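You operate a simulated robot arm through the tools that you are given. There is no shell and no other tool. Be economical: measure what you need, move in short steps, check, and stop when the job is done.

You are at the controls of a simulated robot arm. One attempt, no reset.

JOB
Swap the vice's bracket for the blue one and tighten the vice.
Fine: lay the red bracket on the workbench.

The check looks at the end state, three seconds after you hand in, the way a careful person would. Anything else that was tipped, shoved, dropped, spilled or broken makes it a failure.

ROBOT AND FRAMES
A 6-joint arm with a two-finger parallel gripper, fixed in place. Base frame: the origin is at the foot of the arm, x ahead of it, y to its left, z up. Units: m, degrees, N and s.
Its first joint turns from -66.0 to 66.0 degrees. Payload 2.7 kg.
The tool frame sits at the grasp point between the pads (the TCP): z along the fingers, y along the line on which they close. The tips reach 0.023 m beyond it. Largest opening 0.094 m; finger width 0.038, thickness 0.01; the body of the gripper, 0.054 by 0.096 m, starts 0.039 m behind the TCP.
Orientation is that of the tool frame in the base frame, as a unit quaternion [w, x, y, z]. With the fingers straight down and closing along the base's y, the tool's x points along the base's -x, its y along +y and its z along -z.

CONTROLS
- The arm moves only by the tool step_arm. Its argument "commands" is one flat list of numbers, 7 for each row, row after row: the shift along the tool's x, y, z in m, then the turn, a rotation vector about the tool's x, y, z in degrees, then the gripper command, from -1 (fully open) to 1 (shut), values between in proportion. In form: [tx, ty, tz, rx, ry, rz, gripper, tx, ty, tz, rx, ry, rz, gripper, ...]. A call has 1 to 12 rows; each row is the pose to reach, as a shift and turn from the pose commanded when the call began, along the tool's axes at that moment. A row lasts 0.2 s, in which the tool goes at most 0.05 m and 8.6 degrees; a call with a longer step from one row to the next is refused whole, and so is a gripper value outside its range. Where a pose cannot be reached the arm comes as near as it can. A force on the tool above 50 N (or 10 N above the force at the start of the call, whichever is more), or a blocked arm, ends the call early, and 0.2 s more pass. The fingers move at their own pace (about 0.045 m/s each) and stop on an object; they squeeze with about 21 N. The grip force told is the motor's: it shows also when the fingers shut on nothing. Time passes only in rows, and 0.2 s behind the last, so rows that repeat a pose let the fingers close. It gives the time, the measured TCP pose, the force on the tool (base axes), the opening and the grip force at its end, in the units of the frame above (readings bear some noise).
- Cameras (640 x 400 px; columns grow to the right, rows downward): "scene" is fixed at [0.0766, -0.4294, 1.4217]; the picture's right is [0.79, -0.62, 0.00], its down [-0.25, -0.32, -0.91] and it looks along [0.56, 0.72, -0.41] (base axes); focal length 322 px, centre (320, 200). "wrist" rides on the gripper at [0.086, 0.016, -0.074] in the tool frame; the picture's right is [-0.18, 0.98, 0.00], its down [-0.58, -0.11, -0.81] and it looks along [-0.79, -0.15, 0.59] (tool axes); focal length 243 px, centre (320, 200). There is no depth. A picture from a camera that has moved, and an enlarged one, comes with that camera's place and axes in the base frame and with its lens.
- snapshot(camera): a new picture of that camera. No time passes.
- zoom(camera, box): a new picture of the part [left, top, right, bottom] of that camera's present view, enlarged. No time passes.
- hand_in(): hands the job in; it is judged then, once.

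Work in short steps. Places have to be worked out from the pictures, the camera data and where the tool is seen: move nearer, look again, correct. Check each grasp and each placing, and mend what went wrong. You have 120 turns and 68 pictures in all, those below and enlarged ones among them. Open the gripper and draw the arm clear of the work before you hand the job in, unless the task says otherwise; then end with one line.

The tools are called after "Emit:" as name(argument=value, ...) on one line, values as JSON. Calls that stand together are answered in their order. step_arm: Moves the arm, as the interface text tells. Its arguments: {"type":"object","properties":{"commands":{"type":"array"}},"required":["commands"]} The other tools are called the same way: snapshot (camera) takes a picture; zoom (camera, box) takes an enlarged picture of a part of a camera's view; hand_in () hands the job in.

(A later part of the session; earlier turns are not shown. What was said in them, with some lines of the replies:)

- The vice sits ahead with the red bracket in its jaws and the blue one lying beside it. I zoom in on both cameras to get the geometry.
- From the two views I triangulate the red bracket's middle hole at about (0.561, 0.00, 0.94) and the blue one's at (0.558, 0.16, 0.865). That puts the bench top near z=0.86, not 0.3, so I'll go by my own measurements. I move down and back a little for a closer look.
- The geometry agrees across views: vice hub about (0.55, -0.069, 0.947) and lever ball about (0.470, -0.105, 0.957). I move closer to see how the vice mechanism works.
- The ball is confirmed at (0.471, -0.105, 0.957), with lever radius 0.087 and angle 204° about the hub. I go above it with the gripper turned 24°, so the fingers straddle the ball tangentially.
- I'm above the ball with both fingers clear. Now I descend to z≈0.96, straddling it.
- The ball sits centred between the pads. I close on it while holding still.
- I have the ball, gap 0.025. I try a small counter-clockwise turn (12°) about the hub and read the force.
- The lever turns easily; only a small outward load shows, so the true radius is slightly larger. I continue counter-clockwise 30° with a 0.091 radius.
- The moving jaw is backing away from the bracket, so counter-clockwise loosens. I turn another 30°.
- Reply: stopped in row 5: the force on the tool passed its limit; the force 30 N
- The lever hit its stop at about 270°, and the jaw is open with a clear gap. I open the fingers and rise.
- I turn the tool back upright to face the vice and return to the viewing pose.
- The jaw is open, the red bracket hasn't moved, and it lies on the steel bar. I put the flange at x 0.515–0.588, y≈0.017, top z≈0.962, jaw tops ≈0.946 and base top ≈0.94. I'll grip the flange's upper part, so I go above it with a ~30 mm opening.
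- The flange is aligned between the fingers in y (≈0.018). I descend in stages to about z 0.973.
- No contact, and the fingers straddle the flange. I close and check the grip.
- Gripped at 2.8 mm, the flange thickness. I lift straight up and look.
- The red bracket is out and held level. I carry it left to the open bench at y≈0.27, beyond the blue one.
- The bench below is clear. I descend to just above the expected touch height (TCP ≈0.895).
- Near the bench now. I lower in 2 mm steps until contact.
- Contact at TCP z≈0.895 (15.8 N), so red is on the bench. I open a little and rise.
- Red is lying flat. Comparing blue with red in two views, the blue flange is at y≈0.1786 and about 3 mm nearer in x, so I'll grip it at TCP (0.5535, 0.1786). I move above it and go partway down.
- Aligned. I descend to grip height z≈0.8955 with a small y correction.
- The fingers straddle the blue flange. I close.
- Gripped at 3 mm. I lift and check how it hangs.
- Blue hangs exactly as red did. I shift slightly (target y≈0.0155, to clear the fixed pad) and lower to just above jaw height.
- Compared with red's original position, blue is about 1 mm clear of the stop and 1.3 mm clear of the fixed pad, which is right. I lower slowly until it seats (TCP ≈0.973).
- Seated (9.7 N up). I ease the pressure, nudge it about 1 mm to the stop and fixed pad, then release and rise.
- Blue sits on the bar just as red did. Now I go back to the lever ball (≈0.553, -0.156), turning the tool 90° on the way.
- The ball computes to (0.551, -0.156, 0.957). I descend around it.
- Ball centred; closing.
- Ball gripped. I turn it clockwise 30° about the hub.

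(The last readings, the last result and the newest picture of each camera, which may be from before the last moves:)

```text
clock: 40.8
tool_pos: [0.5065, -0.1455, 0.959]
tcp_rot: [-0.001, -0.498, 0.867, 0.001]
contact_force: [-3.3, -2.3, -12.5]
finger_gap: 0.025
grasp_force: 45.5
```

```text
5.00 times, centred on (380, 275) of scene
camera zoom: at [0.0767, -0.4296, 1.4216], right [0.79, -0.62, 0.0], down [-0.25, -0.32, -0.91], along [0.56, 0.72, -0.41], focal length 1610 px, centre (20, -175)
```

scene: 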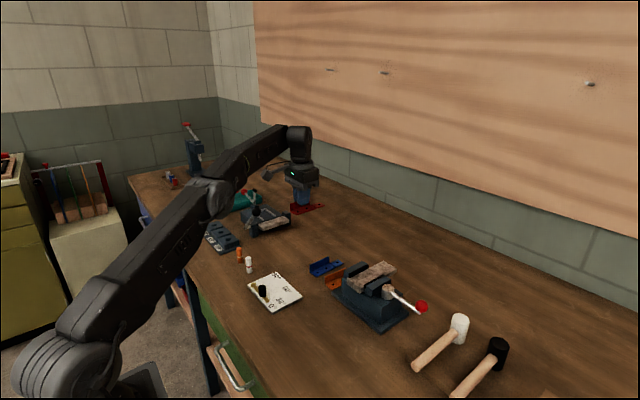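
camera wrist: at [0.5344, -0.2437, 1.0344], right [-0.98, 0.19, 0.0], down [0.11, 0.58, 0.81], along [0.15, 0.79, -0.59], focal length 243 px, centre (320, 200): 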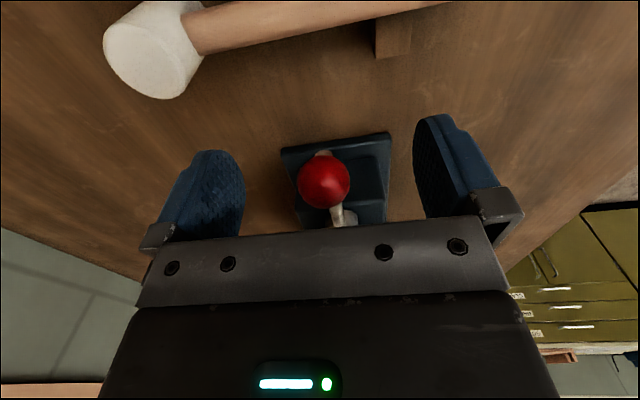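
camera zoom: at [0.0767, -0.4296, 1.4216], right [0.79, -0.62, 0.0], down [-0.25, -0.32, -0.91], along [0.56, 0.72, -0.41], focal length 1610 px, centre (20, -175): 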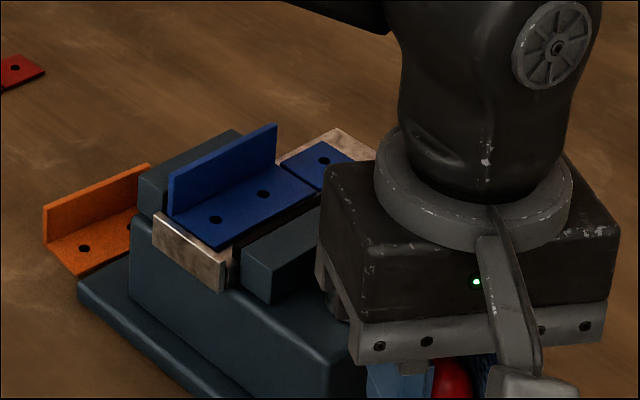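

Smooth. I continue clockwise another 34° toward the original tight angle, 204°–206°.

Emit:
step_arm(commands=[-0.0005, 0.0092, 0, 0, 0, 6, 1, -0.0019, 0.0183, 0, 0, 0, 12, 1, -0.0043, 0.0272, 0, 0, 0, 18, 1, -0.0076, 0.0358, 0, 0, 0, 24, 1, -0.0118, 0.044, 0, 0, 0, 30, 1, -0.015, 0.0492, 0, 0, 0, 34, 1])

Emit:
zoom(camera="scene", box=[330, 235, 430, 315])

```text
clock: 42.2
tool_pos: [0.47, -0.1086, 0.9599]
tcp_rot: [-0.002, -0.224, 0.975, 0.001]
contact_force: [-14.9, -10.9, -20.1]
finger_gap: 0.025
grasp_force: 45.0
```

```text
5.00 times, centred on (380, 275) of scene
camera zoom: at [0.0765, -0.4298, 1.4216], right [0.79, -0.62, 0.0], down [-0.25, -0.32, -0.91], along [0.56, 0.72, -0.41], focal length 1610 px, centre (20, -175)
```

zoom: 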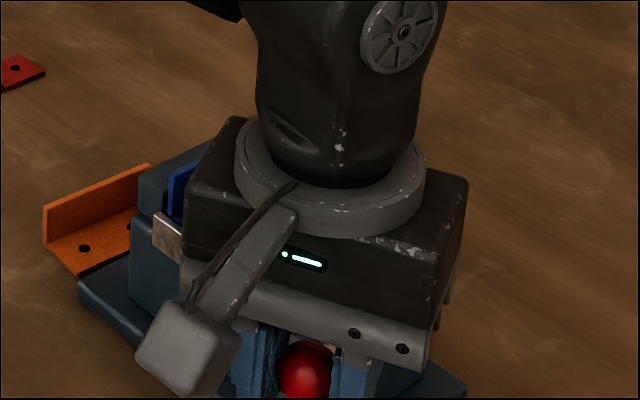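

Now at about 206°, with only a small tangential load. I keep turning in 2° steps until it resists.

Emit:
step_arm(commands=[0.0008, 0.0031, 0, 0, 0, 2, 1, 0.0006, 0.0062, 0, 0, 0, 4, 1, 0.0004, 0.0093, 0, 0, 0, 6, 1, 0.0002, 0.0123, 0, 0, 0, 8, 1])

```text
clock: 43.2
tool_pos: [0.4666, -0.0987, 0.9609]
tcp_rot: [-0.001, -0.156, 0.988, 0.0]
contact_force: [-6.3, -16.7, -23.1]
finger_gap: 0.0252
grasp_force: 44.5
```

Resistance is building (≈14 N tangential) at about 199°, past the earlier 204°. I push a few degrees more to find firm tightness.

Emit:
step_arm(commands=[0, 0.0031, 0, 0, 0, 2, 1, -0.0002, 0.0062, 0, 0, 0, 4, 1, -0.0004, 0.0093, 0, 0, 0, 6, 1])

Emit:
snapshot(camera="wrist")

```text
clock: 43.9
tool_pos: [0.4674, -0.0977, 0.9613]
tcp_rot: [0.003, -0.116, 0.993, -0.004]
contact_force: [8.9, -14.3, -6.5]
finger_gap: 0.0252
grasp_force: 44.7
stopped in row 3: the force on the tool passed its limit (the readings are from after the stop); the commanded pose is now the measured one
```

```text
28 pictures are left
camera wrist: at [0.378, -0.101, 1.0358], right [-0.05, 1.0, -0.01], down [0.58, 0.03, 0.81], along [0.81, 0.03, -0.59], focal length 243 px, centre (320, 200)
```

wrist: 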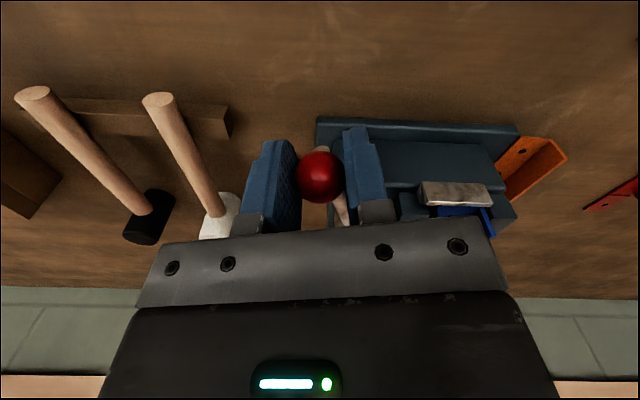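

A firm stop at ≈199°, where the force limit tripped, so the vice is tight. I release and rise.

Emit:
step_arm(commands=[0, 0, 0, 0, 0, 0, -1, 0, 0, 0, 0, 0, 0, -1, 0, 0, 0, 0, 0, 0, -1, 0, 0, 0, 0, 0, 0, -1, 0, 0, -0.03, 0, 0, 0, -1, 0, 0, -0.07, 0, 0, 0, -1, 0, 0, -0.11, 0, 0, 0, -1, 0.04, 0, -0.13, 0, 0, 0, -1, 0.08, 0, -0.15, 0, 0, 0, -1])

Emit:
zoom(camera="scene", box=[330, 240, 420, 320])

Emit:
snapshot(camera="wrist")

```text
clock: 45.9
tool_pos: [0.3875, -0.112, 1.113]
tcp_rot: [0.001, -0.116, 0.993, -0.004]
contact_force: [0.4, -0.5, 0.6]
finger_gap: 0.094
grasp_force: 0.1
```

```text
5.00 times, centred on (375, 280) of scene
camera zoom: at [0.0766, -0.4294, 1.4217], right [0.79, -0.62, 0.0], down [-0.25, -0.32, -0.91], along [0.56, 0.72, -0.41], focal length 1610 px, centre (45, -200)
```

zoom: 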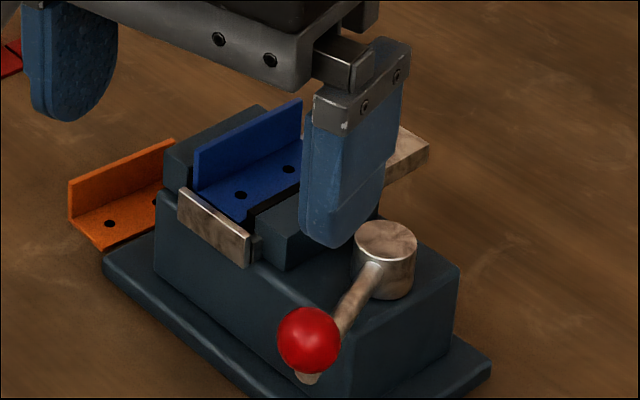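

```text
26 pictures are left
camera wrist: at [0.2984, -0.1166, 1.187], right [-0.05, 1.0, -0.01], down [0.59, 0.03, 0.81], along [0.81, 0.03, -0.59], focal length 243 px, centre (320, 200)
```

wrist: 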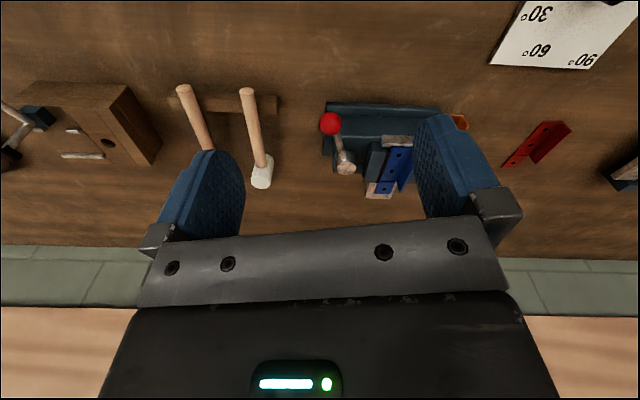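

I draw back and up, out of the way, for a clear final check.

Emit:
step_arm(commands=[0.02, 0, -0.04, 0, 0, 0, -1, 0.04, 0, -0.08, 0, 0, 0, -1, 0.05, 0, -0.12, 0, 0, 0, -1, 0.05, 0, -0.15, 0, 0, 0, -1])

Emit:
zoom(camera="scene", box=[330, 250, 420, 330])

Emit:
zoom(camera="wrist", box=[280, 60, 480, 190])

Emit:
snapshot(camera="scene")

```text
clock: 46.9
tool_pos: [0.3378, -0.1266, 1.2597]
tcp_rot: [0.002, -0.116, 0.993, -0.003]
contact_force: [0.5, 0.0, -0.2]
finger_gap: 0.0942
grasp_force: 0.0
```

```text
5.00 times, centred on (375, 290) of scene
camera zoom: at [0.0766, -0.4294, 1.4217], right [0.79, -0.62, 0.0], down [-0.25, -0.32, -0.91], along [0.56, 0.72, -0.41], focal length 1610 px, centre (45, -250)
```

zoom: 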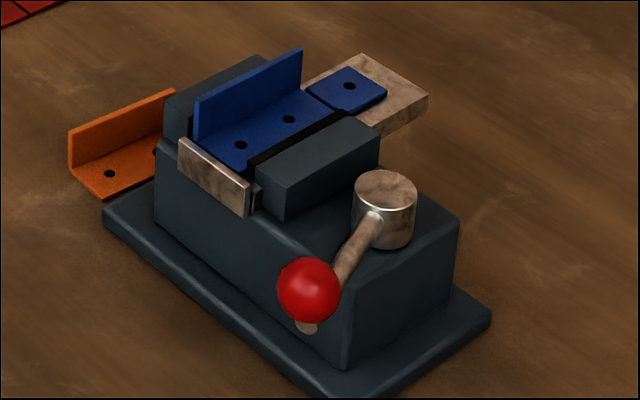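

```text
3.08 times, centred on (380, 125) of wrist
camera zoom: at [0.2493, -0.131, 1.3351], right [-0.05, 1.0, -0.01], down [0.59, 0.03, 0.81], along [0.81, 0.03, -0.59], focal length 746 px, centre (135, 431)
```

zoom: 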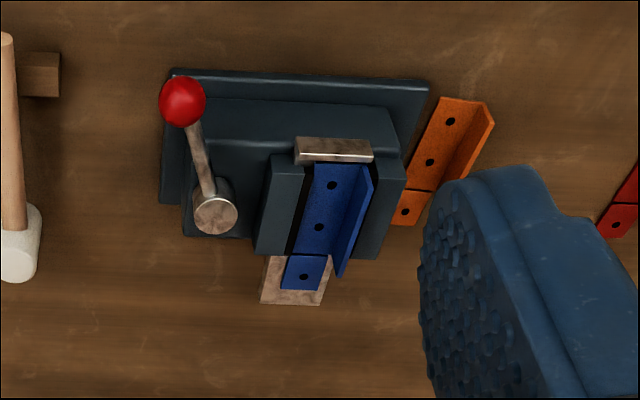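

```text
23 pictures are left
```

scene: 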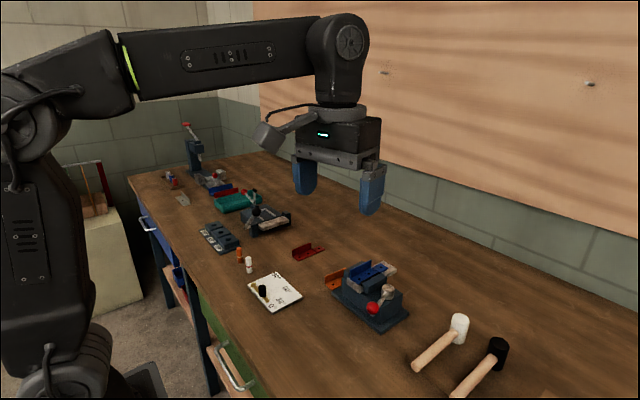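

The blue bracket is clamped against the pads and the lever is at its tight stop. Red lies flat on the bench, nothing else has moved, and the arm is clear, so I hand in.

Emit:
hand_in()

```text
The job is handed in.
```

The blue bracket is clamped in the vice with the lever turned to its tight stop. The red bracket lies flat on the workbench, to the left of where the blue one was.
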